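You operate a simulated robot arm through the tools that you are given. There is no shell and no other tool. Be economical: measure what you need, move in short steps, check, and stop when the job is done.

The job below is to be done with a simulated two-armed robot. You get a single attempt, and the scene is never put back.

## Task
Grease the bearing on the grease machine with 1 g, spin-test it and sort it.
Fine: one push, one test; SMOOTH on the display means the good tray, ROUGH the rework tray.

It is judged by the outcome, as a careful person would: the job done as asked, and still so three seconds after it is handed in. It fails if anything else is knocked over, pushed out of place, dropped, spilled or broken.

## Robot
Two 7-joint arms with fingered hands on one trunk that stands fixed in place. Base frame: the origin is at the foot of the trunk, x ahead of it, y to its left, z up. Units: m, degrees, N and s.
The left shoulder is at [0.07, 0.139, 1.133], the right one opposite. With the tool pointing down near the work surface each hand reaches from about 0.46 to 0.84 m from the base axis, measured 20 degrees to its own side. Payload 3.9 kg a hand.
The tool frame of a hand sits at the grasp point between the pads (the TCP): z along the fingers, y along the line on which they close. The tips reach 0.029 m beyond it. The gripper opens to 0.1 m. The gripper's body begins 0.034 m behind the TCP. The gripper is a hand of 5 fingers: y runs from the thumb to the fingers, the wrist lies at [-0.015, -0.105, -0.177] in the tool frame, and closing takes about 1.5 s.
Orientation is that of the tool frame in the base frame, as a unit quaternion [w, x, y, z]. With the fingers straight down and the wrist toward the robot, the tool's x, y and z point along [0, 1, 0], [1, 0, 0] and [0, 0, -1] of the base frame.

## Interface
- The arms move only by the tool apply_moves. It takes "left_motion", "right_motion" or both (then of equal length, played together; a hand with none holds still); each is a list of rows, each a list of 6 numbers: the shift along the tool's x, y, z in m, then the turn, a rotation vector about the tool's x, y, z in rad. In form: [[dx, dy, dz, wx, wy, wz], ...]. A call has 1 to 10 rows; each row is the pose to reach, as a shift and turn from the pose commanded when the call began, along the tool's axes at that moment. "left_gripper" and "right_gripper" are, for a hand that has rows, the opening in per cent of the stroke, from 0 (shut) to 100 (fully open), set as the call begins (left out, the last holds). Each row takes 0.2 s and may step no farther than 0.05 m and 8.6 degrees from the row before; otherwise, or with a gripper value out of range, the whole call is refused. Where a pose cannot be reached the arm comes as near as it can. A force on the tool above 40 N (or 10 N above the force at the start of the call, whichever is more), or a blocked arm, ends the call early, and 0.2 s more pass. Each finger travels about 0.153 m/s and halts on what it meets, pressing with about 26 N; the grip force reading is that of the motor and also rises with nothing between the fingers. The clock runs only during rows and for 0.2 s after the last one: add rows that repeat a pose to give the fingers time. It gives the time, the measured TCP pose, the force on the tool (base axes), the opening and the grip force at its end, in the units of the frame above (readings bear some noise), with the torque about the TCP (base axes, N m) and any sound that the robot's microphone picked up.
- Cameras (640 x 400 px; columns grow to the right, rows downward): "scene" is now at [0.1402, 0.0229, 1.4512]; the picture's right is [0.15, -0.99, 0.00], its down [-0.58, -0.09, -0.81] and it looks along [0.80, 0.12, -0.59] (base axes); focal length 214 px, centre (320, 200). "left" rides on the left gripper at [-0.066, -0.086, -0.121] in its tool frame; the picture's right is [-0.76, -0.31, 0.58], its down [0.59, -0.70, 0.40] and it looks along [0.28, 0.64, 0.71] (tool axes); focal length 247 px, centre (320, 200). "right" rides on the right gripper at [0.066, -0.086, -0.121] in its tool frame; the picture's right is [-0.76, 0.31, -0.58], its down [-0.59, -0.70, 0.40] and it looks along [-0.28, 0.64, 0.71] (tool axes); focal length 247 px, centre (320, 200). There is no depth. A picture from a camera that has moved, and an enlarged one, comes with that camera's place and axes in the base frame and with its lens. The place of the scene camera against the robot may be out by one fixed shift of up to 0.012 m in any direction.
- grab_frame(camera): a new picture of that camera. No time passes.
- raise_lower(by): slides the trunk up (or, below 0, down) by that many m; the arms and the scene camera ride with it, the base frame stays. It gives what a move gives, with no picture.
- curl_fingers(index, middle, ring, little, thumb_bend, thumb_turn, hand): sets how far each is bent, from 0 (flat) to 100 (curled in); at 30 the hand is open as for a grip, at 70 the pads meet at the TCP. One left out holds its place. A second passes; each finger stops where it meets its share of the squeeze, and holds until it gets a number again. A gripper value or a shape takes the hand back. It gives what a move gives, with no picture; readings hold the bend of each and the force on index, middle, ring, little, thumb and palm. thumb_turn goes from beside the hand (0) to across from the fingers (100), as for a grip.
- grasp_type(shape, hand): the hand has 5 fingers and takes this shape, open, in about a second: jaw (thumb against the fingers, like two jaws); tri (thumb and two fingers); tip (a fingertip pinch); poke (one finger out to press); point (the index stretched); flat (the hand flat); cup (the hand cupped); fist (a fist). The gripper value then closes the fingers along that shape, each until it touches; the sizes above hold for jaw. It gives what a move gives, with no picture.
- head_to(pan, tilt): turns the head with the scene camera to pan (to the left, within 86 degrees either way) and tilt (down, from -29 to 69), counted from straight ahead of the robot. It gives what a move gives.
- enlarge(camera, box): a new picture of the part [left, top, right, bottom] of that camera's present view, enlarged. No time passes.
- sign_off(): hands the job in; it is judged then, once.

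Go step by step. Nothing tells you positions but the pictures and the camera data: compare them with the known pose of the tool, close in by small moves and look again before you grip or let go. The budget is 120 turns and 86 pictures, counting those below and the enlarged ones. Unless the task says otherwise, let go and move clear before handing in, and close with one line.

The tools are called by a JSON object that holds its "api" and its "payload". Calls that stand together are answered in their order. apply_moves: Moves the arms, as the interface text tells. Its arguments: {"type":"object","properties":{"left_motion":{"type":"array","items":{"type":"array","items":{"type":"number"}}},"left_gripper":{"type":"number"},"right_motion":{"type":"array","items":{"type":"array","items":{"type":"number"}}},"right_gripper":{"type":"number"}},"required":[]} The other tools are called the same way: raise_lower (by) slides the trunk up or down; grasp_type (shape, hand) gives the hand a shape; curl_fingers (index, middle, ring, little, thumb_bend, thumb_turn, hand) moves the fingers one by one; head_to (pan, tilt) turns the head that bears the scene camera; grab_frame (camera) takes a picture; enlarge (camera, box) takes an enlarged picture of a part of a camera's view; sign_off () hands the job in.

At the start:

```text
time_s: 0.0
left_eef_pos: [0.3798, 0.2078, 1.3065]
left_tcp_rot: [0.0, 0.645, 0.764, 0.0]
left_contact_force: [0.2, -0.8, -0.3]
left_torque: [0.0, 0.02, 0.0]
left_opening: 0.0999
left_gripper_force: 0.0
left_shape: jaw
left_bend: [30.0, 30.0, 30.0, 30.0, 30.0, 98.0]
left_finger forces: [0.1, 0.0, 0.1, 0.0, 0.0, 0.0]
right_eef_pos: [0.5126, -0.1478, 1.3166]
right_tcp_rot: [0.0, 0.646, 0.764, 0.001]
right_contact_force: [-0.2, 0.7, 0.0]
right_torque: [0.0, -0.01, 0.03]
right_opening: 0.0996
right_gripper_force: 0.0
right_shape: jaw
right_bend: [30.0, 30.0, 30.0, 30.0, 30.0, 98.0]
right_finger forces: [0.0, 0.0, 0.0, 0.0, 0.0, 0.0]
trunk travel left (down, up): [-0.775, 0.065]
head pan, tilt: [8.4, 36.2]
```

scene: 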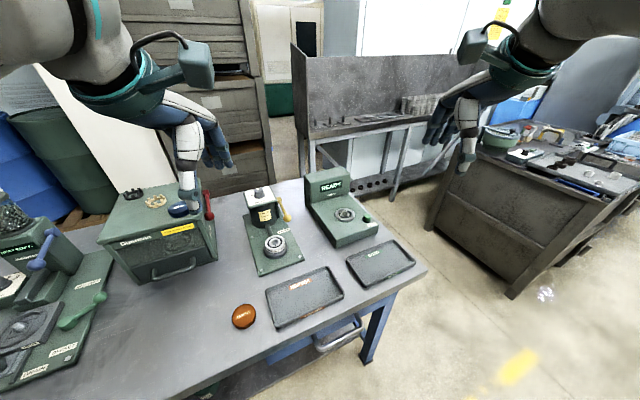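
right: 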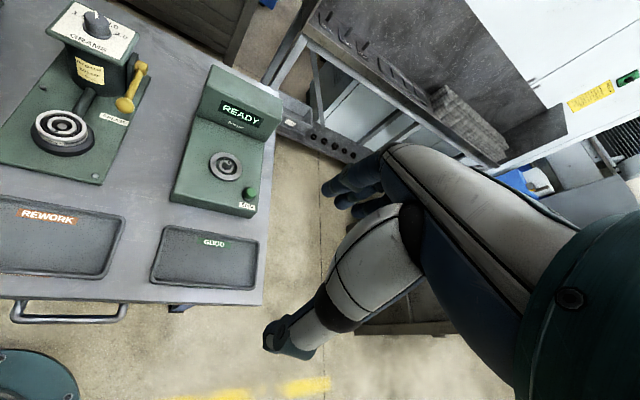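
left: 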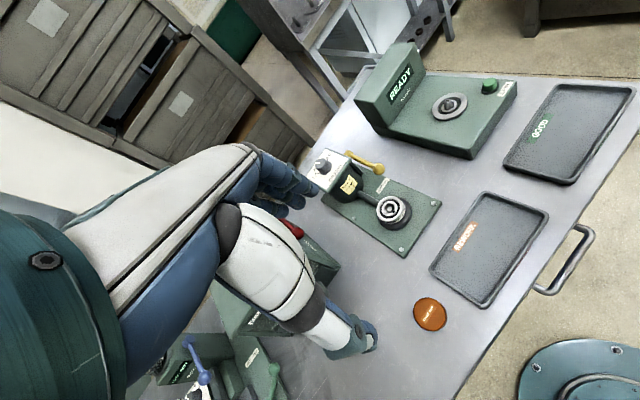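

I see the grease machine (dial on top, yellow lever, bearing on its seat), the spin tester with READY display, and the rework and good trays. First I look closer at the dial and labels.

{"api": "enlarge", "payload": {"camera": "scene", "box": [220, 160, 420, 300]}}

{"api": "enlarge", "payload": {"camera": "right", "box": [0, 0, 280, 220]}}

{"api": "enlarge", "payload": {"camera": "left", "box": [290, 30, 530, 270]}}

```text
2.86 times, centred on (320, 230) of scene
camera zoom: at [0.1402, 0.0229, 1.4512], right [0.15, -0.99, 0.0], down [-0.58, -0.09, -0.81], along [0.8, 0.12, -0.59], focal length 613 px, centre (320, 114)
```

zoom: 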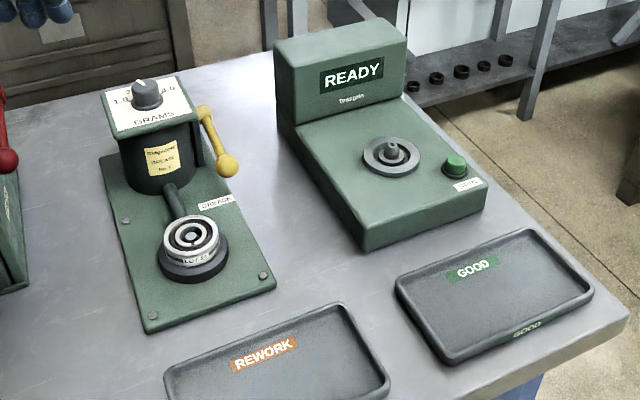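

```text
1.82 times, centred on (140, 110) of right
camera zoom: at [0.4182, -0.0966, 1.4384], right [0.43, -0.7, 0.58], down [-0.59, -0.7, -0.4], along [0.68, -0.17, -0.71], focal length 449 px, centre (647, 364)
```

zoom: 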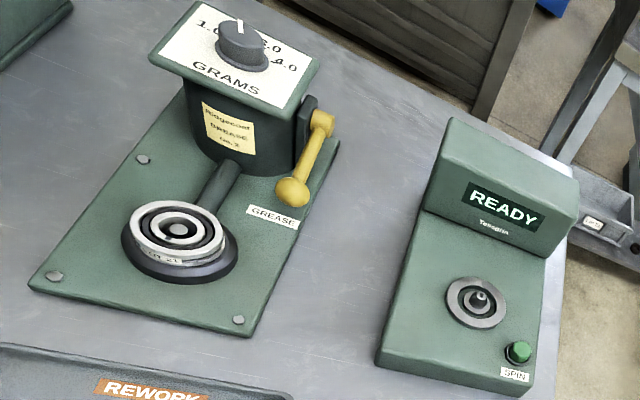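

```text
1.67 times, centred on (410, 150) of left
camera zoom: at [0.3057, 0.1282, 1.4274], right [-0.18, -0.8, -0.58], down [-0.79, 0.46, -0.4], along [0.59, 0.39, -0.71], focal length 412 px, centre (170, 283)
```

zoom: 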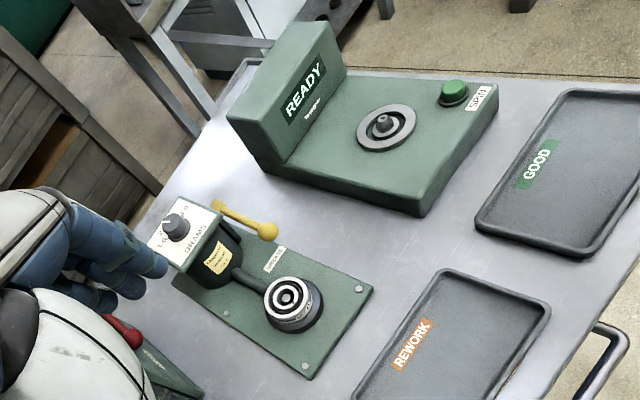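

The grease dial and its markings matter; I enlarge those, along with the orange disc and the bearing.

{"api": "enlarge", "payload": {"camera": "scene", "box": [240, 178, 300, 218]}}

{"api": "enlarge", "payload": {"camera": "right", "box": [30, 0, 160, 80]}}

{"api": "enlarge", "payload": {"camera": "scene", "box": [220, 225, 310, 335]}}

```text
10.00 times, centred on (270, 198) of scene
camera zoom: at [0.1402, 0.0229, 1.4512], right [0.15, -0.99, 0.0], down [-0.58, -0.09, -0.81], along [0.8, 0.12, -0.59], focal length 2145 px, centre (820, 220)
```

zoom: 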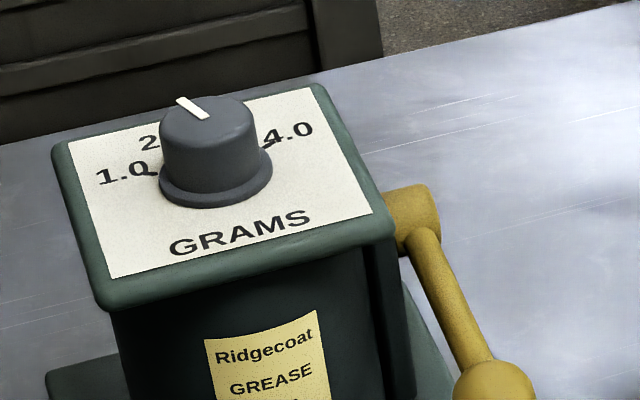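

```text
4.92 times, centred on (95, 40) of right
camera zoom: at [0.4182, -0.0966, 1.4384], right [0.43, -0.7, 0.58], down [-0.59, -0.7, -0.4], along [0.68, -0.17, -0.71], focal length 1216 px, centre (1428, 988)
```

zoom: 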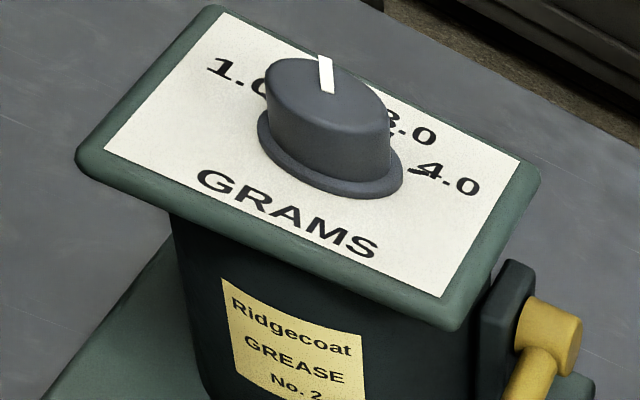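

```text
3.64 times, centred on (265, 280) of scene
camera zoom: at [0.1402, 0.0229, 1.4512], right [0.15, -0.99, 0.0], down [-0.58, -0.09, -0.81], along [0.8, 0.12, -0.59], focal length 780 px, centre (520, -91)
```

zoom: 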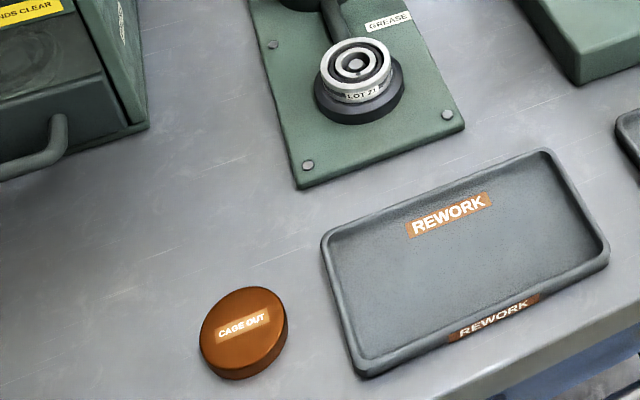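

The dial seems to be on 2.0 with positions 1.0–4.0, so it must be turned to 1.0 first. I bring the left hand above the dial (about [0.72, 0.315, 1.03]) to look at it.

{"api": "apply_moves", "payload": {"left_motion": [[0.005, 0.041, 0.018, 0, 0, 0], [0.01, 0.083, 0.036, 0, 0, 0], [0.0145, 0.124, 0.054, 0, 0, 0], [0.019, 0.166, 0.072, 0, 0, 0], [0.024, 0.207, 0.09, 0, 0, 0], [0.029, 0.248, 0.108, 0, 0, 0], [0.0338, 0.2897, 0.1265, 0, 0, 0]]}}

{"api": "grab_frame", "payload": {"camera": "left"}}

{"api": "grab_frame", "payload": {"camera": "scene"}}

```text
time_s: 1.6
left_eef_pos: [0.6617, 0.2908, 1.1772]
left_tcp_rot: [-0.001, 0.645, 0.764, 0.0]
left_contact_force: [0.4, 0.3, -0.1]
left_torque: [-0.01, 0.02, 0.0]
left_opening: 0.0999
left_gripper_force: 0.0
left_shape: jaw
left_bend: [30.0, 30.0, 30.0, 30.0, 30.0, 98.0]
left_finger forces: [0.0, 0.0, 0.1, 0.0, 0.0, 0.0]
right_eef_pos: [0.5149, -0.1478, 1.3149]
right_tcp_rot: [0.0, 0.645, 0.764, -0.001]
right_contact_force: [0.6, 0.2, -0.1]
right_torque: [0.0, -0.03, 0.01]
right_opening: 0.1
right_gripper_force: 0.1
right_shape: jaw
right_bend: [30.0, 30.0, 30.0, 30.0, 30.0, 98.0]
right_finger forces: [0.1, 0.1, 0.0, 0.0, 0.0, 0.0]
trunk travel left (down, up): [-0.775, 0.065]
head pan, tilt: [8.4, 36.2]
```

```text
76 pictures are left
camera left: at [0.5886, 0.2106, 1.2982], right [-0.18, -0.8, -0.58], down [-0.79, 0.46, -0.4], along [0.58, 0.39, -0.71], focal length 247 px, centre (320, 200)
```

left: 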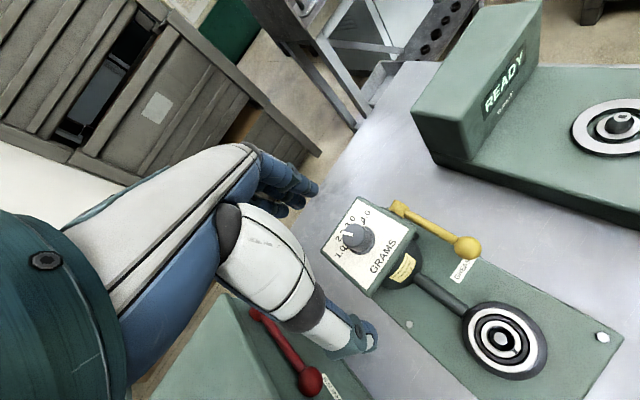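

```text
75 pictures are left
camera scene: at [0.1432, 0.0229, 1.4509], right [0.15, -0.99, 0.0], down [-0.59, -0.09, -0.81], along [0.8, 0.12, -0.59], focal length 214 px, centre (320, 200)
```

scene: 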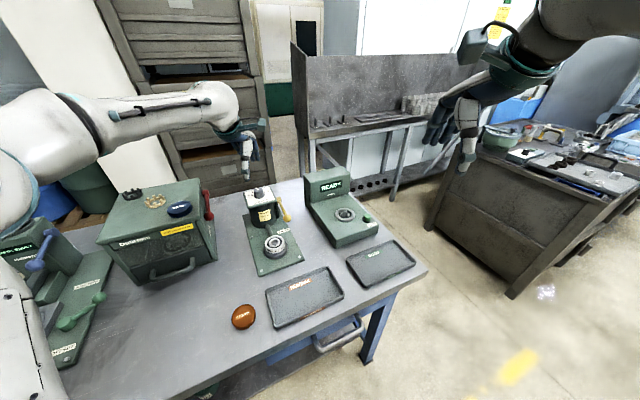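

{"api": "enlarge", "payload": {"camera": "left", "box": [310, 185, 430, 295]}}

```text
3.64 times, centred on (370, 240) of left
camera zoom: at [0.5886, 0.2106, 1.2982], right [-0.18, -0.8, -0.58], down [-0.79, 0.46, -0.4], along [0.58, 0.39, -0.71], focal length 898 px, centre (138, 54)
```

zoom: 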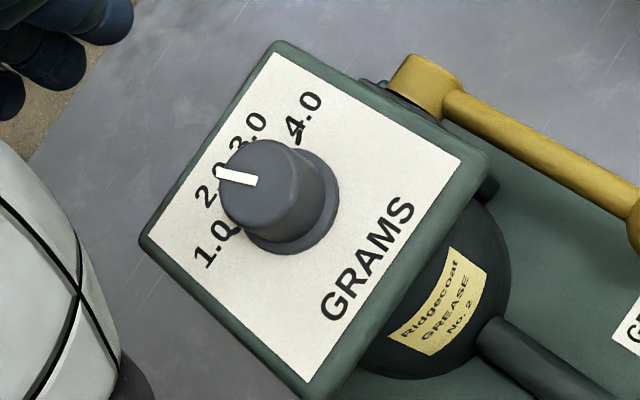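

The pointer is on 2.0; 1.0 lies 40° counter-clockwise. The knob's top centre is about [0.7255, 0.317, 1.039], with the plate at 1.01. I go over it with the hand pre-turned.

{"api": "apply_moves", "payload": {"left_motion": [[0.005, 0.0224, 0.0257, 0, 0, 0.114], [0.01, 0.0449, 0.0513, 0, 0, 0.228], [0.0151, 0.0673, 0.077, 0, 0, 0.342], [0.0151, 0.0673, 0.077, 0, 0, 0.342]]}}

{"api": "grab_frame", "payload": {"camera": "left"}}

```text
time_s: 2.6
left_eef_pos: [0.7218, 0.3157, 1.1027]
left_tcp_rot: [0.0, 0.767, 0.642, 0.0]
left_contact_force: [-0.6, 0.6, 0.1]
left_torque: [0.01, 0.0, 0.02]
left_opening: 0.0995
left_gripper_force: 0.0
left_shape: jaw
left_bend: [30.0, 30.0, 30.0, 30.0, 30.0, 98.0]
left_finger forces: [0.0, 0.0, 0.0, 0.0, 0.0, 0.1]
right_eef_pos: [0.5117, -0.1477, 1.3168]
right_tcp_rot: [0.0, 0.645, 0.764, 0.0]
right_contact_force: [0.2, -0.9, -0.5]
right_torque: [0.01, -0.01, 0.03]
right_opening: 0.1
right_gripper_force: 0.1
right_shape: jaw
right_bend: [30.0, 30.0, 30.0, 30.0, 30.0, 98.0]
right_finger forces: [0.1, 0.0, 0.0, 0.0, 0.0, 0.0]
trunk travel left (down, up): [-0.775, 0.065]
head pan, tilt: [8.4, 36.2]
```

```text
73 pictures are left
camera left: at [0.6263, 0.2653, 1.2238], right [-0.43, -0.69, -0.58], down [-0.59, 0.7, -0.4], along [0.68, 0.17, -0.71], focal length 247 px, centre (320, 200)
```

left: 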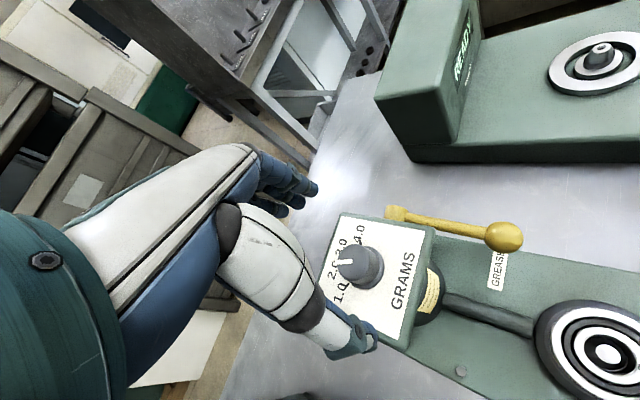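

Alignment is right: the knob sits where the TCP's axis projects. I lower so the fingertips straddle the knob.

{"api": "apply_moves", "payload": {"left_motion": [[0, 0.002, 0.02, 0, 0, 0], [0, 0.002, 0.04, 0, 0, 0], [0, 0.002, 0.053, 0, 0, 0], [0, 0.002, 0.053, 0, 0, 0]]}}

{"api": "grab_frame", "payload": {"camera": "left"}}

{"api": "enlarge", "payload": {"camera": "scene", "box": [210, 140, 310, 220]}}

```text
time_s: 3.6
left_eef_pos: [0.7249, 0.3161, 1.0489]
left_tcp_rot: [0.001, 0.766, 0.643, 0.0]
left_contact_force: [-0.2, -0.2, 0.0]
left_torque: [-0.01, 0.02, 0.01]
left_opening: 0.0997
left_gripper_force: 0.1
left_shape: jaw
left_bend: [30.0, 30.0, 30.0, 30.0, 30.0, 98.0]
left_finger forces: [0.0, 0.1, 0.1, 0.0, 0.0, 0.1]
right_eef_pos: [0.5136, -0.147, 1.3172]
right_tcp_rot: [0.0, 0.646, 0.764, 0.0]
right_contact_force: [0.9, -0.1, -1.3]
right_torque: [-0.01, 0.04, 0.0]
right_opening: 0.0995
right_gripper_force: 0.0
right_shape: jaw
right_bend: [30.0, 30.0, 30.0, 30.0, 30.0, 98.0]
right_finger forces: [0.1, 0.0, 0.1, 0.0, 0.0, 0.1]
trunk travel left (down, up): [-0.775, 0.065]
head pan, tilt: [8.4, 36.2]
```

```text
72 pictures are left
camera left: at [0.6287, 0.2657, 1.1707], right [-0.43, -0.69, -0.58], down [-0.59, 0.7, -0.4], along [0.68, 0.17, -0.71], focal length 247 px, centre (320, 200)
```

left: 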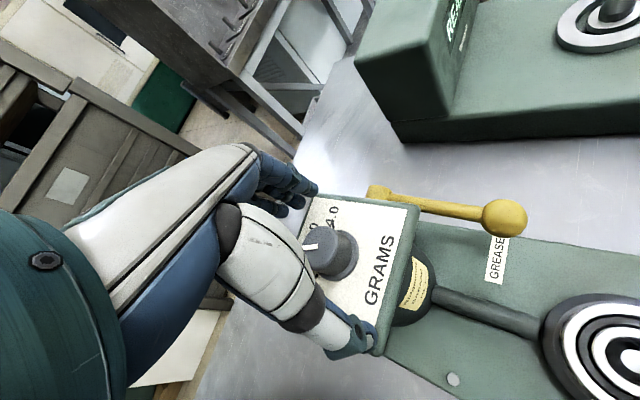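

```text
5.00 times, centred on (260, 180) of scene
camera zoom: at [0.1402, 0.0229, 1.4512], right [0.15, -0.99, 0.0], down [-0.58, -0.09, -0.81], along [0.8, 0.12, -0.59], focal length 1072 px, centre (620, 300)
```

zoom: 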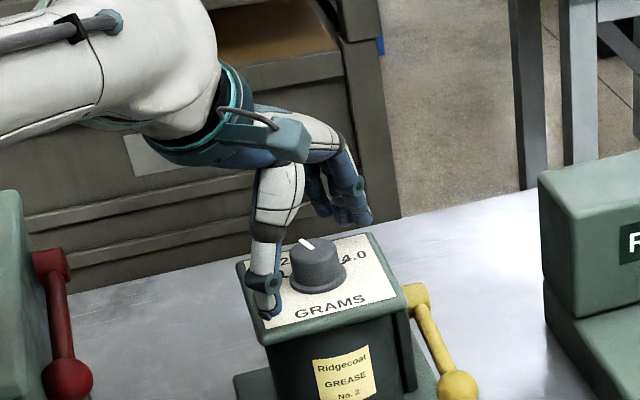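

Thumb and fingers straddle the knob. I close the grip now.

{"api": "apply_moves", "payload": {"left_motion": [[0, 0, 0, 0, 0, 0], [0, 0, 0, 0, 0, 0], [0, 0, 0, 0, 0, 0], [0, 0, 0, 0, 0, 0], [0, 0, 0, 0, 0, 0], [0, 0, 0, 0, 0, 0], [0, 0, 0, 0, 0, 0]], "left_gripper": 0}}

{"api": "grab_frame", "payload": {"camera": "left"}}

```text
time_s: 5.2
left_eef_pos: [0.7241, 0.3151, 1.0507]
left_tcp_rot: [0.0, 0.766, 0.643, 0.0]
left_contact_force: [-4.3, -1.2, -3.7]
left_torque: [-0.05, 0.06, 0.02]
left_opening: 0.0247
left_gripper_force: 25.9
left_shape: jaw
left_bend: [50.0, 50.0, 74.0, 55.0, 54.0, 100.0]
left_finger forces: [11.1, 7.0, 0.0, 0.0, 23.1, 0.0]
right_eef_pos: [0.5117, -0.1469, 1.3165]
right_tcp_rot: [0.0, 0.645, 0.764, -0.001]
right_contact_force: [-0.4, 0.8, 0.6]
right_torque: [-0.03, 0.02, 0.02]
right_opening: 0.0999
right_gripper_force: 0.1
right_shape: jaw
right_bend: [30.0, 30.0, 30.0, 30.0, 30.0, 98.0]
right_finger forces: [0.1, 0.0, 0.0, 0.0, 0.0, 0.0]
trunk travel left (down, up): [-0.775, 0.065]
head pan, tilt: [8.4, 36.2]
```

```text
70 pictures are left
camera left: at [0.6282, 0.2657, 1.1709], right [-0.43, -0.69, -0.58], down [-0.59, 0.7, -0.4], along [0.68, 0.17, -0.71], focal length 247 px, centre (320, 200)
```

left: 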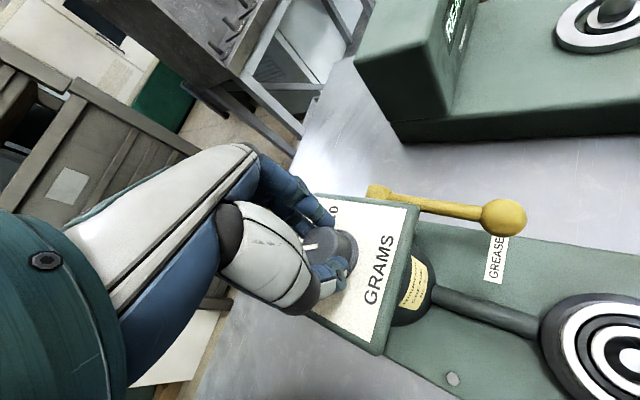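

The knob is gripped (25 mm). I turn it 40° counter-clockwise about the TCP.

{"api": "apply_moves", "payload": {"left_motion": [[0, 0, 0, 0, 0, -0.117], [0, 0, 0, 0, 0, -0.233], [0, 0, 0, 0, 0, -0.35], [0, 0, 0, 0, 0, -0.466], [0, 0, 0, 0, 0, -0.583], [0, 0, 0, 0, 0, -0.698], [0, 0, 0, 0, 0, -0.698]]}}

{"api": "grab_frame", "payload": {"camera": "left"}}

{"api": "enlarge", "payload": {"camera": "scene", "box": [210, 140, 310, 220]}}

```text
time_s: 6.8
left_eef_pos: [0.7275, 0.3123, 1.0494]
left_tcp_rot: [0.001, 0.5, 0.866, 0.0]
left_contact_force: [4.6, -5.0, -1.4]
left_torque: [-0.06, -0.17, -0.13]
left_opening: 0.0241
left_gripper_force: 26.2
left_shape: jaw
left_bend: [50.0, 49.0, 74.0, 55.0, 55.0, 100.0]
left_finger forces: [15.3, 8.3, 0.1, 0.0, 22.5, 0.0]
right_eef_pos: [0.5137, -0.1472, 1.3159]
right_tcp_rot: [-0.001, 0.645, 0.764, 0.0]
right_contact_force: [0.0, 0.8, -0.8]
right_torque: [-0.02, 0.01, 0.02]
right_opening: 0.0999
right_gripper_force: 0.1
right_shape: jaw
right_bend: [30.0, 30.0, 30.0, 30.0, 30.0, 98.0]
right_finger forces: [0.1, 0.0, 0.1, 0.0, 0.0, 0.1]
trunk travel left (down, up): [-0.775, 0.065]
head pan, tilt: [8.4, 36.2]
```

```text
69 pictures are left
camera left: at [0.6849, 0.2133, 1.1709], right [0.11, -0.81, -0.58], down [-0.9, 0.16, -0.4], along [0.41, 0.57, -0.71], focal length 247 px, centre (320, 200)
```

left: 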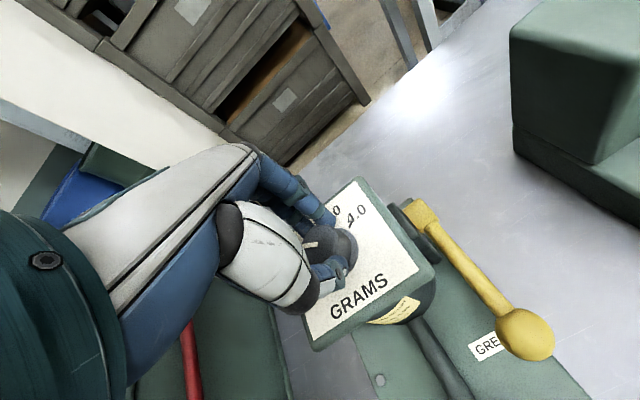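

```text
5.00 times, centred on (260, 180) of scene
camera zoom: at [0.1415, 0.0219, 1.4511], right [0.15, -0.99, 0.0], down [-0.59, -0.09, -0.81], along [0.8, 0.12, -0.59], focal length 1072 px, centre (620, 300)
```

zoom: 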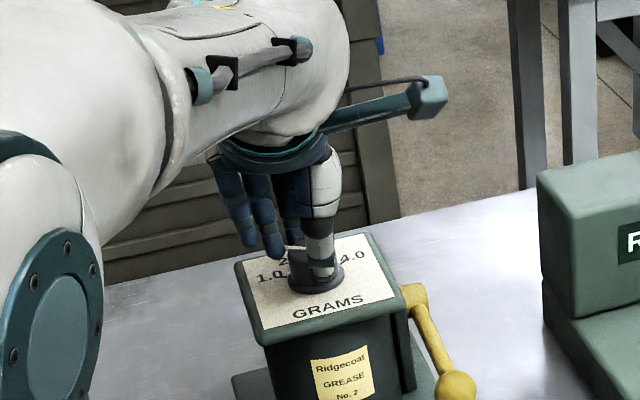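

The knob turned with the hand. I let go, lift clear and check the pointer.

{"api": "apply_moves", "payload": {"left_motion": [[0, 0, 0, 0, 0, 0], [0, 0, 0, 0, 0, 0], [0, 0, 0, 0, 0, 0], [0, 0, 0, 0, 0, 0], [0, 0, 0, 0, 0, 0], [0, 0, -0.03, 0, 0, 0], [0, 0, -0.07, 0, 0, 0], [0, 0, -0.11, 0, 0, 0]], "left_gripper": 100}}

{"api": "enlarge", "payload": {"camera": "left", "box": [270, 160, 510, 340]}}

{"api": "enlarge", "payload": {"camera": "scene", "box": [240, 178, 300, 218]}}

```text
time_s: 8.6
left_eef_pos: [0.725, 0.3155, 1.1608]
left_tcp_rot: [0.0, 0.5, 0.866, 0.0]
left_contact_force: [0.0, 0.0, -0.6]
left_torque: [-0.02, 0.01, 0.03]
left_opening: 0.1
left_gripper_force: 0.1
left_shape: jaw
left_bend: [30.0, 30.0, 30.0, 30.0, 30.0, 98.0]
left_finger forces: [0.0, 0.0, 0.1, 0.0, 0.0, 0.1]
right_eef_pos: [0.5117, -0.1467, 1.3163]
right_tcp_rot: [-0.001, 0.645, 0.764, 0.001]
right_contact_force: [0.2, -0.4, 0.0]
right_torque: [0.0, 0.01, 0.02]
right_opening: 0.0999
right_gripper_force: 0.0
right_shape: jaw
right_bend: [30.0, 30.0, 30.0, 30.0, 30.0, 98.0]
right_finger forces: [0.0, 0.0, 0.0, 0.1, 0.0, 0.0]
trunk travel left (down, up): [-0.775, 0.065]
head pan, tilt: [8.4, 36.2]
```

```text
2.22 times, centred on (390, 250) of left
camera zoom: at [0.6831, 0.2158, 1.2811], right [0.11, -0.81, -0.58], down [-0.9, 0.16, -0.4], along [0.41, 0.57, -0.71], focal length 549 px, centre (164, 89)
```

zoom: 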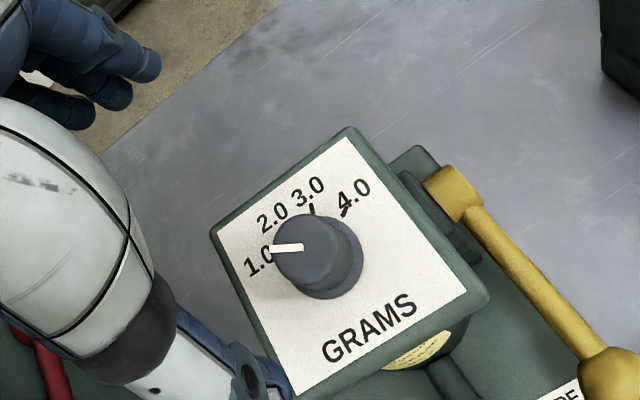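

```text
10.00 times, centred on (270, 198) of scene
camera zoom: at [0.1397, 0.0228, 1.4512], right [0.15, -0.99, 0.0], down [-0.58, -0.09, -0.81], along [0.8, 0.12, -0.59], focal length 2145 px, centre (820, 220)
```

zoom: 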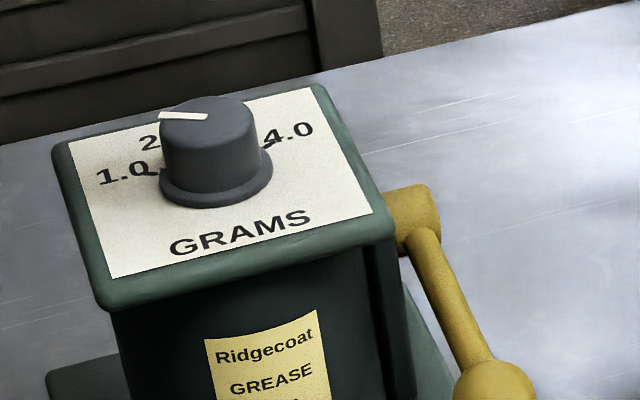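

The pointer now sits at 1.0. Next I pull the left hand back and shape the right hand to poke, to press the lever ball (about [0.688, 0.213, 0.953]).

{"api": "apply_moves", "payload": {"left_motion": [[0.034, -0.015, -0.0225, 0, 0, 0.1], [0.069, -0.03, -0.045, 0, 0, 0.2], [0.103, -0.045, -0.0675, 0, 0, 0.3], [0.138, -0.059, -0.09, 0, 0, 0.4]]}}

{"api": "grasp_type", "payload": {"hand": "right", "shape": "poke"}}

{"api": "grab_frame", "payload": {"camera": "right"}}

{"api": "grab_frame", "payload": {"camera": "scene"}}

```text
time_s: 9.6
left_eef_pos: [0.6038, 0.4064, 1.2507]
left_tcp_rot: [0.002, 0.664, 0.748, 0.0]
left_contact_force: [0.2, -0.1, 0.2]
left_torque: [-0.02, -0.05, 0.0]
left_opening: 0.0998
left_gripper_force: 0.0
left_shape: jaw
left_bend: [30.0, 30.0, 30.0, 30.0, 30.0, 98.0]
left_finger forces: [0.0, 0.1, 0.1, 0.0, 0.1, 0.1]
right_eef_pos: [0.5095, -0.146, 1.3176]
right_tcp_rot: [0.001, 0.645, 0.764, -0.001]
right_contact_force: [-1.5, 0.5, -0.1]
right_torque: [-0.03, 0.0, -0.01]
right_opening: 0.0999
right_gripper_force: 0.0
right_shape: jaw
right_bend: [30.0, 30.0, 30.0, 30.0, 30.0, 98.0]
right_finger forces: [0.1, 0.1, 0.0, 0.1, 0.1, 0.0]
trunk travel left (down, up): [-0.775, 0.065]
head pan, tilt: [8.4, 36.2]
```

```text
time_s: 10.5
left_eef_pos: [0.6064, 0.4035, 1.2497]
left_tcp_rot: [0.0, 0.661, 0.75, 0.0]
left_contact_force: [0.5, -0.6, 0.0]
left_torque: [0.01, -0.01, -0.01]
left_opening: 0.1001
left_gripper_force: 0.1
left_shape: jaw
left_bend: [30.0, 30.0, 30.0, 30.0, 30.0, 98.0]
left_finger forces: [0.0, 0.0, 0.0, 0.1, 0.0, 0.0]
right_eef_pos: [0.5133, -0.1482, 1.3166]
right_tcp_rot: [-0.001, 0.645, 0.764, 0.0]
right_contact_force: [-0.8, -0.1, -0.6]
right_torque: [0.0, 0.01, -0.02]
right_opening: 0.0
right_gripper_force: 0.1
right_shape: poke
right_bend: [70.0, 70.0, 99.0, 99.0, 100.0, 100.0]
right_finger forces: [0.1, 0.1, 0.0, 0.1, 0.1, 0.0]
trunk travel left (down, up): [-0.775, 0.065]
head pan, tilt: [8.4, 36.2]
```

```text
65 pictures are left
camera right: at [0.4186, -0.0968, 1.4383], right [0.43, -0.7, 0.58], down [-0.59, -0.7, -0.4], along [0.68, -0.17, -0.71], focal length 247 px, centre (320, 200)
```

right: 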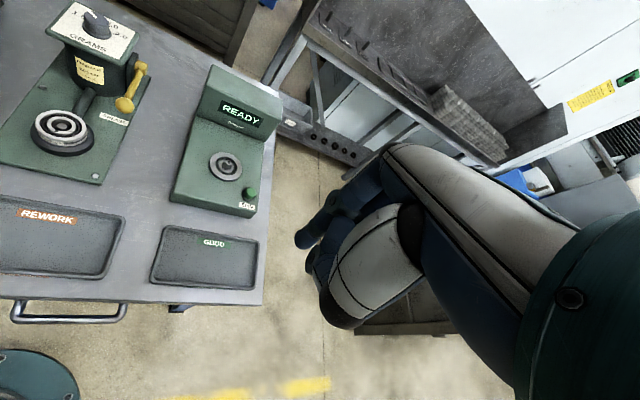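

```text
64 pictures are left
camera scene: at [0.1405, 0.0227, 1.4512], right [0.15, -0.99, 0.0], down [-0.58, -0.09, -0.81], along [0.8, 0.12, -0.59], focal length 214 px, centre (320, 200)
```

scene: 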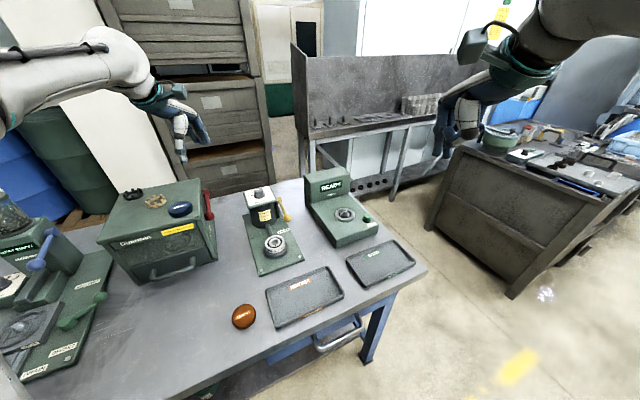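

The index and middle tips point down about 29 mm below the TCP. I bring the right hand above the lever ball.

{"api": "apply_moves", "payload": {"right_motion": [[0.0326, 0.0233, 0.0197, 0, 0, -0.044], [0.0652, 0.0466, 0.0394, 0, 0, -0.088], [0.0978, 0.0698, 0.0591, 0, 0, -0.132], [0.1304, 0.0931, 0.0788, 0, 0, -0.176], [0.163, 0.1164, 0.0985, 0, 0, -0.22], [0.1956, 0.1397, 0.1182, 0, 0, -0.264], [0.2282, 0.163, 0.1379, 0, 0, -0.308], [0.2608, 0.1862, 0.1576, 0, 0, -0.352], [0.2934, 0.2095, 0.1773, 0, 0, -0.396], [0.326, 0.2328, 0.197, 0, 0, -0.44]]}}

{"api": "grab_frame", "payload": {"camera": "right"}}

{"api": "enlarge", "payload": {"camera": "scene", "box": [200, 120, 340, 260]}}

```text
time_s: 12.7
left_eef_pos: [0.6053, 0.4056, 1.249]
left_tcp_rot: [0.002, 0.662, 0.75, -0.001]
left_contact_force: [0.3, 0.5, -0.9]
left_torque: [-0.01, 0.03, -0.02]
left_opening: 0.1001
left_gripper_force: 0.0
left_shape: jaw
left_bend: [30.0, 30.0, 30.0, 30.0, 30.0, 98.0]
left_finger forces: [0.0, 0.1, 0.0, 0.0, 0.1, 0.1]
right_eef_pos: [0.6558, 0.1835, 1.1278]
right_tcp_rot: [-0.001, 0.476, 0.88, -0.001]
right_contact_force: [0.5, 0.1, 0.1]
right_torque: [-0.01, 0.05, -0.01]
right_opening: 0.0
right_gripper_force: 0.0
right_shape: poke
right_bend: [70.0, 70.0, 99.0, 99.0, 100.0, 100.0]
right_finger forces: [0.0, 0.1, 0.1, 0.1, 0.0, 0.1]
right hand out of reach, approached as far as the arm can: row 9, 10
trunk travel left (down, up): [-0.775, 0.065]
head pan, tilt: [8.4, 36.2]
```

```text
63 pictures are left
camera right: at [0.5502, 0.1911, 1.2499], right [0.67, -0.46, 0.58], down [-0.27, -0.88, -0.4], along [0.69, 0.11, -0.71], focal length 247 px, centre (320, 200)
```

right: 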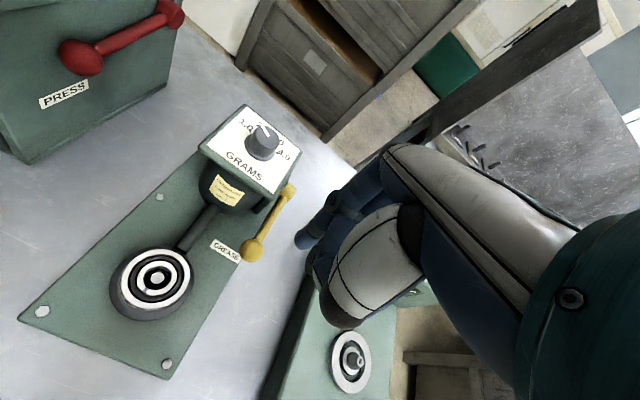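

```text
2.86 times, centred on (270, 190) of scene
camera zoom: at [0.14, 0.0244, 1.4513], right [0.15, -0.99, 0.0], down [-0.58, -0.09, -0.81], along [0.8, 0.12, -0.59], focal length 613 px, centre (463, 229)
```

zoom: 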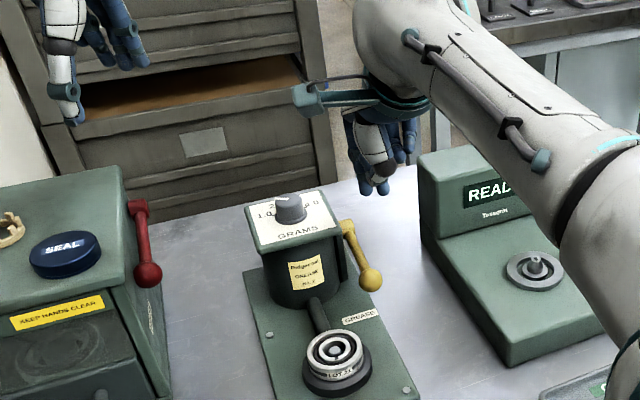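

The right arm runs out of reach with the finger vertical, so I tilt the hand to lean back toward the shoulder. I do so and then check position.

{"api": "apply_moves", "payload": {"right_motion": [[0, -0.02, 0, -0.145, 0, 0], [0, -0.03, 0.02, -0.29, 0, 0], [0, -0.02, 0.04, -0.436, 0, 0], [0, -0.012, 0.06, -0.436, 0, 0], [0, -0.012, 0.06, -0.436, 0, 0]]}}

{"api": "grab_frame", "payload": {"camera": "right"}}

{"api": "enlarge", "payload": {"camera": "scene", "box": [200, 120, 340, 260]}}

```text
time_s: 13.9
left_eef_pos: [0.6055, 0.4053, 1.2496]
left_tcp_rot: [0.0, 0.662, 0.75, 0.0]
left_contact_force: [0.5, 0.4, 0.4]
left_torque: [-0.01, -0.01, 0.02]
left_opening: 0.1
left_gripper_force: 0.0
left_shape: jaw
left_bend: [30.0, 30.0, 30.0, 30.0, 30.0, 98.0]
left_finger forces: [0.0, 0.0, 0.1, 0.0, 0.0, 0.1]
right_eef_pos: [0.6478, 0.1737, 1.0774]
right_tcp_rot: [0.099, 0.457, 0.861, 0.199]
right_contact_force: [0.3, -0.5, -0.5]
right_torque: [0.02, -0.03, 0.02]
right_opening: 0.0
right_gripper_force: 0.0
right_shape: poke
right_bend: [70.0, 70.0, 99.0, 99.0, 100.0, 100.0]
right_finger forces: [0.1, 0.0, 0.0, 0.0, 0.0, 0.0]
trunk travel left (down, up): [-0.775, 0.065]
head pan, tilt: [8.4, 36.2]
```

```text
61 pictures are left
camera right: at [0.5054, 0.1549, 1.1509], right [0.45, -0.62, 0.64], down [-0.06, -0.74, -0.67], along [0.89, 0.27, -0.37], focal length 247 px, centre (320, 200)
```

right: 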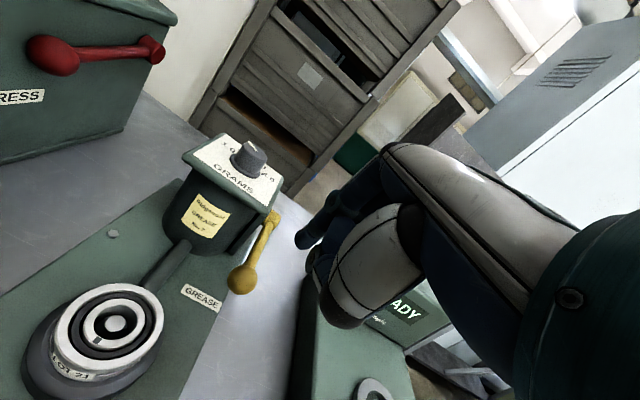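

```text
2.86 times, centred on (270, 190) of scene
camera zoom: at [0.1403, 0.0234, 1.4512], right [0.15, -0.99, 0.0], down [-0.58, -0.09, -0.81], along [0.8, 0.12, -0.59], focal length 613 px, centre (463, 229)
```

zoom: 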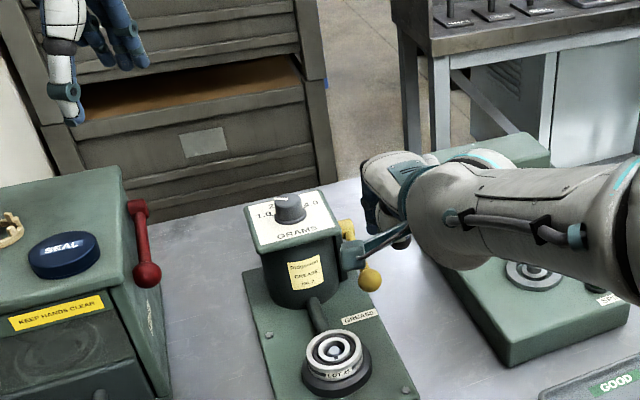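

The arm now reaches with slack. The tip is at about [0.658, 0.181, 1.051]; I bring it to 2 cm above the lever ball.

{"api": "apply_moves", "payload": {"right_motion": [[0.0044, 0.005, 0.039, 0, 0, 0], [0.0088, 0.0099, 0.078, 0, 0, 0], [0.0088, 0.0099, 0.078, 0, 0, 0]]}}

{"api": "grab_frame", "payload": {"camera": "right"}}

{"api": "enlarge", "payload": {"camera": "scene", "box": [240, 170, 320, 250]}}

{"api": "enlarge", "payload": {"camera": "left", "box": [320, 150, 640, 400]}}

```text
time_s: 14.7
left_eef_pos: [0.6038, 0.4048, 1.2512]
left_tcp_rot: [0.001, 0.662, 0.749, 0.001]
left_contact_force: [0.9, 0.1, 0.6]
left_torque: [0.0, 0.01, 0.01]
left_opening: 0.0998
left_gripper_force: 0.1
left_shape: jaw
left_bend: [30.0, 30.0, 30.0, 30.0, 30.0, 98.0]
left_finger forces: [0.0, 0.1, 0.0, 0.1, 0.0, 0.0]
right_eef_pos: [0.6784, 0.1995, 1.0098]
right_tcp_rot: [0.099, 0.46, 0.86, 0.198]
right_contact_force: [0.0, -1.1, -0.8]
right_torque: [-0.04, 0.0, -0.01]
right_opening: 0.0001
right_gripper_force: 0.0
right_shape: poke
right_bend: [70.0, 70.0, 99.0, 99.0, 100.0, 100.0]
right_finger forces: [0.1, 0.0, 0.0, 0.0, 0.0, 0.0]
trunk travel left (down, up): [-0.775, 0.065]
head pan, tilt: [8.4, 36.2]
```

```text
59 pictures are left
camera right: at [0.5367, 0.1821, 1.0833], right [0.45, -0.62, 0.64], down [-0.06, -0.74, -0.67], along [0.89, 0.26, -0.37], focal length 247 px, centre (320, 200)
```

right: 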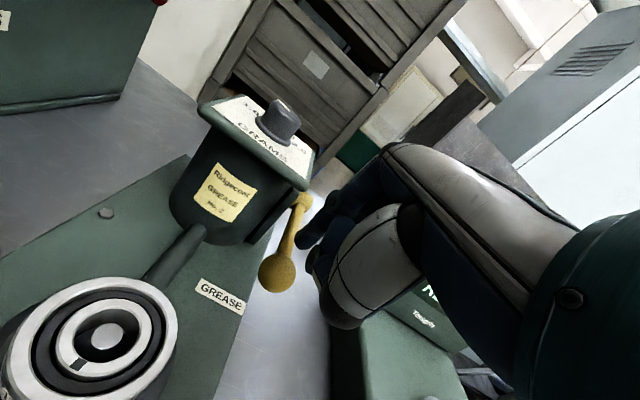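

```text
5.00 times, centred on (280, 210) of scene
camera zoom: at [0.1386, 0.0221, 1.4514], right [0.15, -0.99, 0.0], down [-0.58, -0.09, -0.81], along [0.8, 0.12, -0.59], focal length 1072 px, centre (520, 150)
```

zoom: 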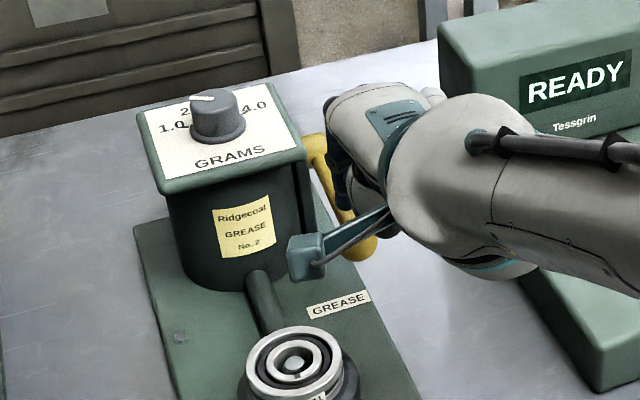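

```text
1.60 times, centred on (480, 275) of left
camera zoom: at [0.5268, 0.3285, 1.3713], right [-0.21, -0.79, -0.58], down [-0.77, 0.5, -0.4], along [0.6, 0.36, -0.71], focal length 395 px, centre (64, 80)
```

zoom: 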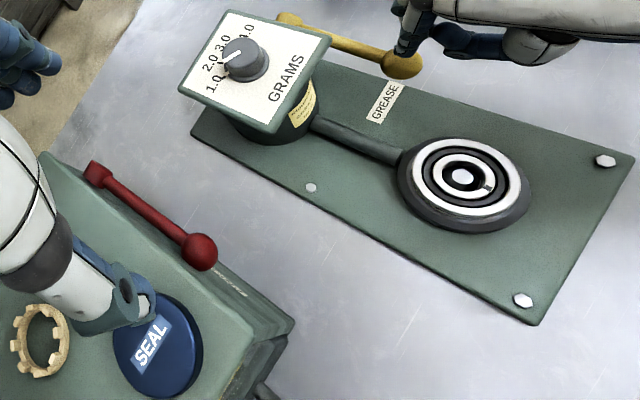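

The left camera confirms the fingertip is right above the ball. I push down, following the lever's arc.

{"api": "apply_moves", "payload": {"right_motion": [[0, -0.0087, 0.018, 0, 0, 0], [0, -0.0104, 0.0294, 0, 0, 0], [-0.0005, -0.011, 0.0413, 0, 0, 0], [-0.0007, -0.0099, 0.0529, 0, 0, 0]]}}

{"api": "enlarge", "payload": {"camera": "left", "box": [320, 150, 640, 400]}}

```text
time_s: 15.7
left_eef_pos: [0.6034, 0.4049, 1.2513]
left_tcp_rot: [0.001, 0.662, 0.75, 0.001]
left_contact_force: [0.3, 0.3, 0.5]
left_torque: [-0.03, -0.02, 0.02]
left_opening: 0.1
left_gripper_force: 0.1
left_shape: jaw
left_bend: [30.0, 30.0, 30.0, 30.0, 30.0, 98.0]
left_finger forces: [0.0, 0.0, 0.0, 0.0, 0.1, 0.1]
right_eef_pos: [0.6805, 0.2171, 0.9531]
right_tcp_rot: [0.102, 0.451, 0.866, 0.192]
right_contact_force: [-3.9, -1.8, 8.0]
right_torque: [-0.08, -0.03, -0.01]
right_opening: 0.0001
right_gripper_force: 0.1
right_shape: poke
right_bend: [70.0, 70.0, 99.0, 99.0, 100.0, 100.0]
right_finger forces: [0.1, 8.1, 0.0, 0.0, 0.0, 0.1]
trunk travel left (down, up): [-0.775, 0.065]
head pan, tilt: [8.4, 36.2]
```

```text
1.60 times, centred on (480, 275) of left
camera zoom: at [0.5246, 0.3283, 1.3724], right [-0.21, -0.79, -0.58], down [-0.77, 0.5, -0.4], along [0.6, 0.36, -0.71], focal length 395 px, centre (64, 80)
```

zoom: 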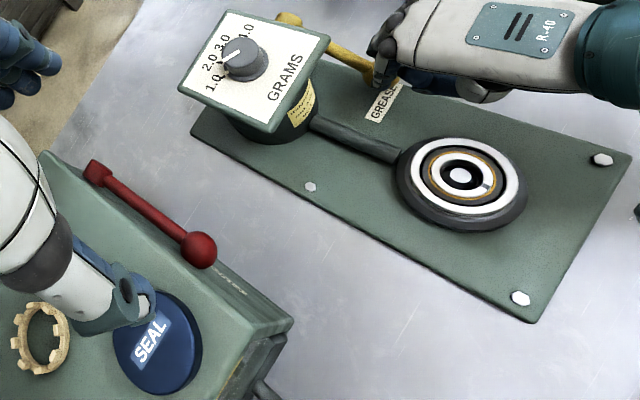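

A ring of grease has appeared in the bearing. I complete the same stroke to its end without releasing.

{"api": "apply_moves", "payload": {"right_motion": [[0, 0.002, 0.012, 0, 0, 0], [0, 0.006, 0.022, 0, 0, 0]]}}

{"api": "enlarge", "payload": {"camera": "left", "box": [400, 150, 640, 330]}}

```text
time_s: 16.3
left_eef_pos: [0.6032, 0.4039, 1.2515]
left_tcp_rot: [0.0, 0.662, 0.75, 0.0]
left_contact_force: [0.7, 0.7, -0.2]
left_torque: [0.02, 0.06, -0.01]
left_opening: 0.0999
left_gripper_force: 0.1
left_shape: jaw
left_bend: [30.0, 30.0, 30.0, 30.0, 30.0, 98.0]
left_finger forces: [0.1, 0.0, 0.0, 0.0, 0.1, 0.1]
right_eef_pos: [0.6967, 0.2258, 0.9524]
right_tcp_rot: [0.106, 0.452, 0.862, 0.203]
right_contact_force: [-12.0, 1.3, 31.6]
right_torque: [-0.07, -0.12, -0.03]
right_opening: 0.0
right_gripper_force: 0.0
right_shape: poke
right_bend: [70.0, 70.0, 99.0, 99.0, 100.0, 100.0]
right_finger forces: [0.0, 31.5, 0.0, 0.0, 0.1, 0.0]
trunk travel left (down, up): [-0.775, 0.065]
head pan, tilt: [8.4, 36.2]
stopped in row 2 (right hand): the force on the tool passed its limit at 44 N (the readings are from after the stop); the commanded pose is now the measured one
```

```text
2.22 times, centred on (520, 240) of left
camera zoom: at [0.5254, 0.3282, 1.3718], right [-0.21, -0.79, -0.58], down [-0.77, 0.5, -0.4], along [0.6, 0.36, -0.71], focal length 549 px, centre (-124, 111)
```

zoom: 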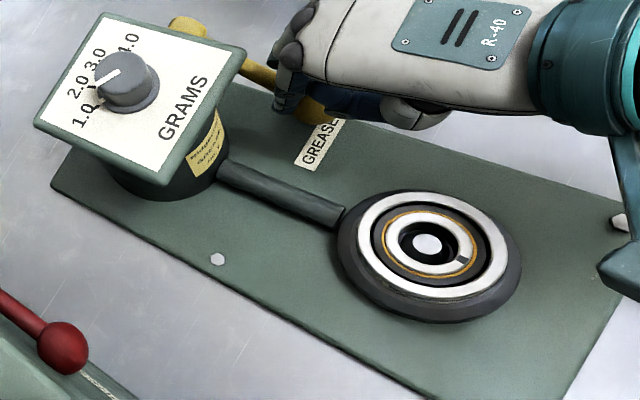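

The lever reached its stop: one full push. I back the right hand off upward and away to the right.

{"api": "apply_moves", "payload": {"right_motion": [[0, 0.015, -0.036, 0, 0, 0], [0.0, 0.035, -0.072, 0, 0, 0], [0.0013, 0.052, -0.108, 0, 0, 0], [-0.028, 0.022, -0.123, 0, 0, 0], [-0.057, -0.008, -0.138, 0, 0, 0], [-0.086, -0.038, -0.153, 0, 0, 0], [-0.115, -0.068, -0.168, 0, 0, 0], [-0.144, -0.099, -0.183, 0, 0, 0], [-0.173, -0.129, -0.197, 0, 0, 0], [-0.202, -0.159, -0.212, 0, 0, 0]]}}

{"api": "grab_frame", "payload": {"camera": "left"}}

{"api": "enlarge", "payload": {"camera": "scene", "box": [220, 170, 380, 290]}}

```text
time_s: 18.5
left_eef_pos: [0.6047, 0.4034, 1.2506]
left_tcp_rot: [0.0, 0.662, 0.75, 0.001]
left_contact_force: [-0.9, 0.1, 0.0]
left_torque: [0.01, 0.01, 0.01]
left_opening: 0.1
left_gripper_force: 0.1
left_shape: jaw
left_bend: [30.0, 30.0, 30.0, 30.0, 30.0, 98.0]
left_finger forces: [0.0, 0.1, 0.0, 0.1, 0.1, 0.0]
right_eef_pos: [0.6168, -0.0767, 1.065]
right_tcp_rot: [0.103, 0.452, 0.864, 0.198]
right_contact_force: [0.1, 0.5, 0.3]
right_torque: [0.04, 0.0, 0.0]
right_opening: 0.0
right_gripper_force: 0.0
right_shape: poke
right_bend: [70.0, 70.0, 99.0, 99.0, 100.0, 100.0]
right_finger forces: [0.1, 0.0, 0.0, 0.0, 0.0, 0.0]
trunk travel left (down, up): [-0.775, 0.065]
head pan, tilt: [8.4, 36.2]
```

```text
54 pictures are left
camera left: at [0.5274, 0.327, 1.3715], right [-0.21, -0.79, -0.58], down [-0.77, 0.5, -0.4], along [0.6, 0.36, -0.71], focal length 247 px, centre (320, 200)
```

left: 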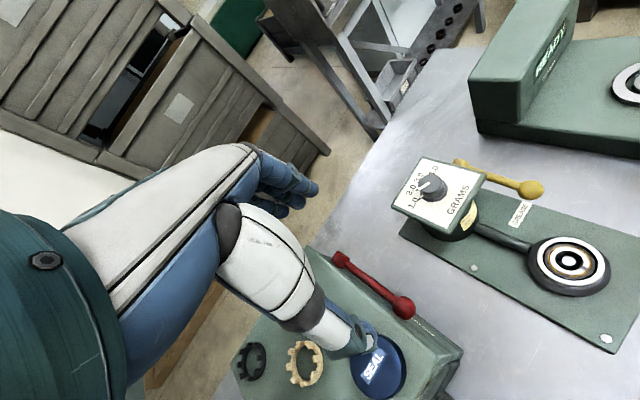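

```text
3.33 times, centred on (300, 230) of scene
camera zoom: at [0.1392, 0.0206, 1.4514], right [0.15, -0.99, 0.0], down [-0.58, -0.08, -0.81], along [0.8, 0.12, -0.59], focal length 715 px, centre (387, 100)
```

zoom: 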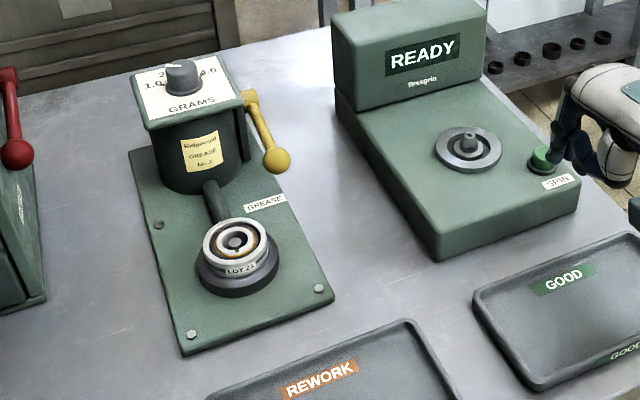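

The lever sprang back and the bearing carries its grease ring. Now I set the left hand to a three-finger grip and bring it over the bearing (about [0.591, 0.229], top ≈ 0.931), turned to avoid the tube and the lever.

{"api": "grasp_type", "payload": {"hand": "left", "shape": "tri"}}

{"api": "apply_moves", "payload": {"left_motion": [[-0.04, -0.008, 0.01, 0, 0, 0.11], [-0.08, -0.016, 0.03, 0, 0, 0.22], [-0.12, -0.024, 0.055, 0, 0, 0.33], [-0.15, -0.03, 0.09, 0, 0, 0.44], [-0.165, -0.034, 0.13, 0, 0, 0.55], [-0.1715, -0.0354, 0.17, 0, 0, 0.649], [-0.1715, -0.0354, 0.2, 0, 0, 0.649], [-0.1715, -0.0354, 0.2, 0, 0, 0.649]]}}

{"api": "grab_frame", "payload": {"camera": "left"}}

{"api": "grab_frame", "payload": {"camera": "scene"}}

```text
time_s: 19.4
left_eef_pos: [0.6062, 0.4051, 1.2499]
left_tcp_rot: [0.0, 0.661, 0.75, 0.0]
left_contact_force: [-0.1, 0.7, 0.9]
left_torque: [0.0, -0.01, 0.0]
left_opening: 0.0997
left_gripper_force: 0.1
left_shape: tri
left_bend: [30.0, 30.0, 99.0, 99.0, 30.0, 98.0]
left_finger forces: [0.0, 0.1, 0.0, 0.1, 0.0, 0.0]
right_eef_pos: [0.6195, -0.0751, 1.0656]
right_tcp_rot: [0.104, 0.453, 0.863, 0.196]
right_contact_force: [-0.2, -0.8, 0.5]
right_torque: [0.0, -0.04, 0.03]
right_opening: 0.0001
right_gripper_force: 0.0
right_shape: poke
right_bend: [70.0, 70.0, 99.0, 99.0, 100.0, 100.0]
right_finger forces: [0.0, 0.1, 0.0, 0.1, 0.0, 0.0]
trunk travel left (down, up): [-0.775, 0.065]
head pan, tilt: [8.4, 36.2]
```

```text
time_s: 21.2
left_eef_pos: [0.5908, 0.2292, 1.0493]
left_tcp_rot: [0.0, 0.867, 0.499, 0.0]
left_contact_force: [-1.2, 0.2, 0.5]
left_torque: [-0.01, 0.0, 0.0]
left_opening: 0.0998
left_gripper_force: 0.1
left_shape: tri
left_bend: [30.0, 30.0, 99.0, 99.0, 30.0, 98.0]
left_finger forces: [0.0, 0.0, 0.0, 0.1, 0.1, 0.0]
right_eef_pos: [0.6191, -0.0752, 1.0651]
right_tcp_rot: [0.103, 0.453, 0.864, 0.197]
right_contact_force: [0.0, 0.3, 0.3]
right_torque: [0.02, -0.04, -0.01]
right_opening: 0.0
right_gripper_force: 0.1
right_shape: poke
right_bend: [70.0, 70.0, 99.0, 99.0, 100.0, 100.0]
right_finger forces: [0.0, 0.1, 0.1, 0.0, 0.0, 0.0]
trunk travel left (down, up): [-0.775, 0.065]
head pan, tilt: [8.4, 36.2]
```

```text
52 pictures are left
camera left: at [0.4834, 0.2159, 1.171], right [-0.65, -0.5, -0.58], down [-0.31, 0.86, -0.4], along [0.7, -0.08, -0.71], focal length 247 px, centre (320, 200)
```

left: 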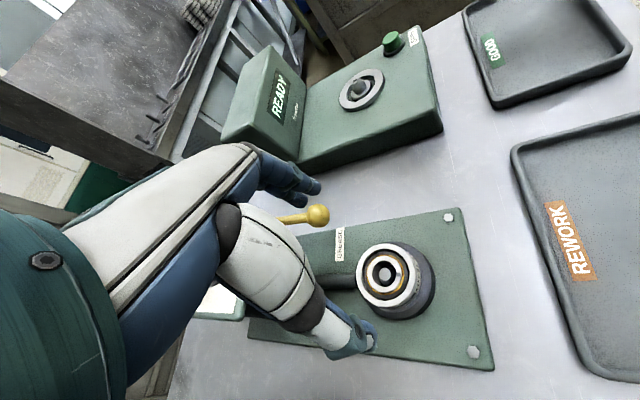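

```text
51 pictures are left
camera scene: at [0.1398, 0.0228, 1.4513], right [0.15, -0.99, 0.0], down [-0.58, -0.09, -0.81], along [0.8, 0.12, -0.59], focal length 214 px, centre (320, 200)
```

scene: 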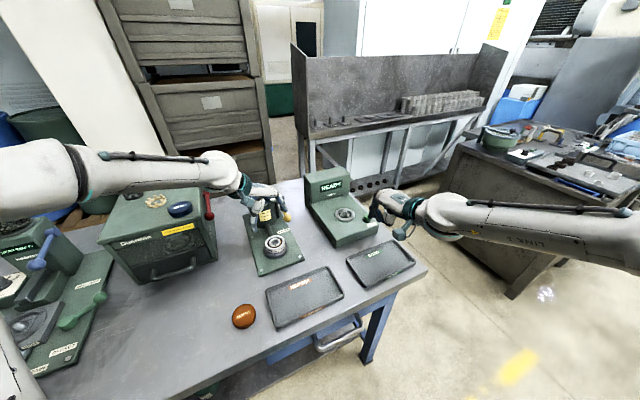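

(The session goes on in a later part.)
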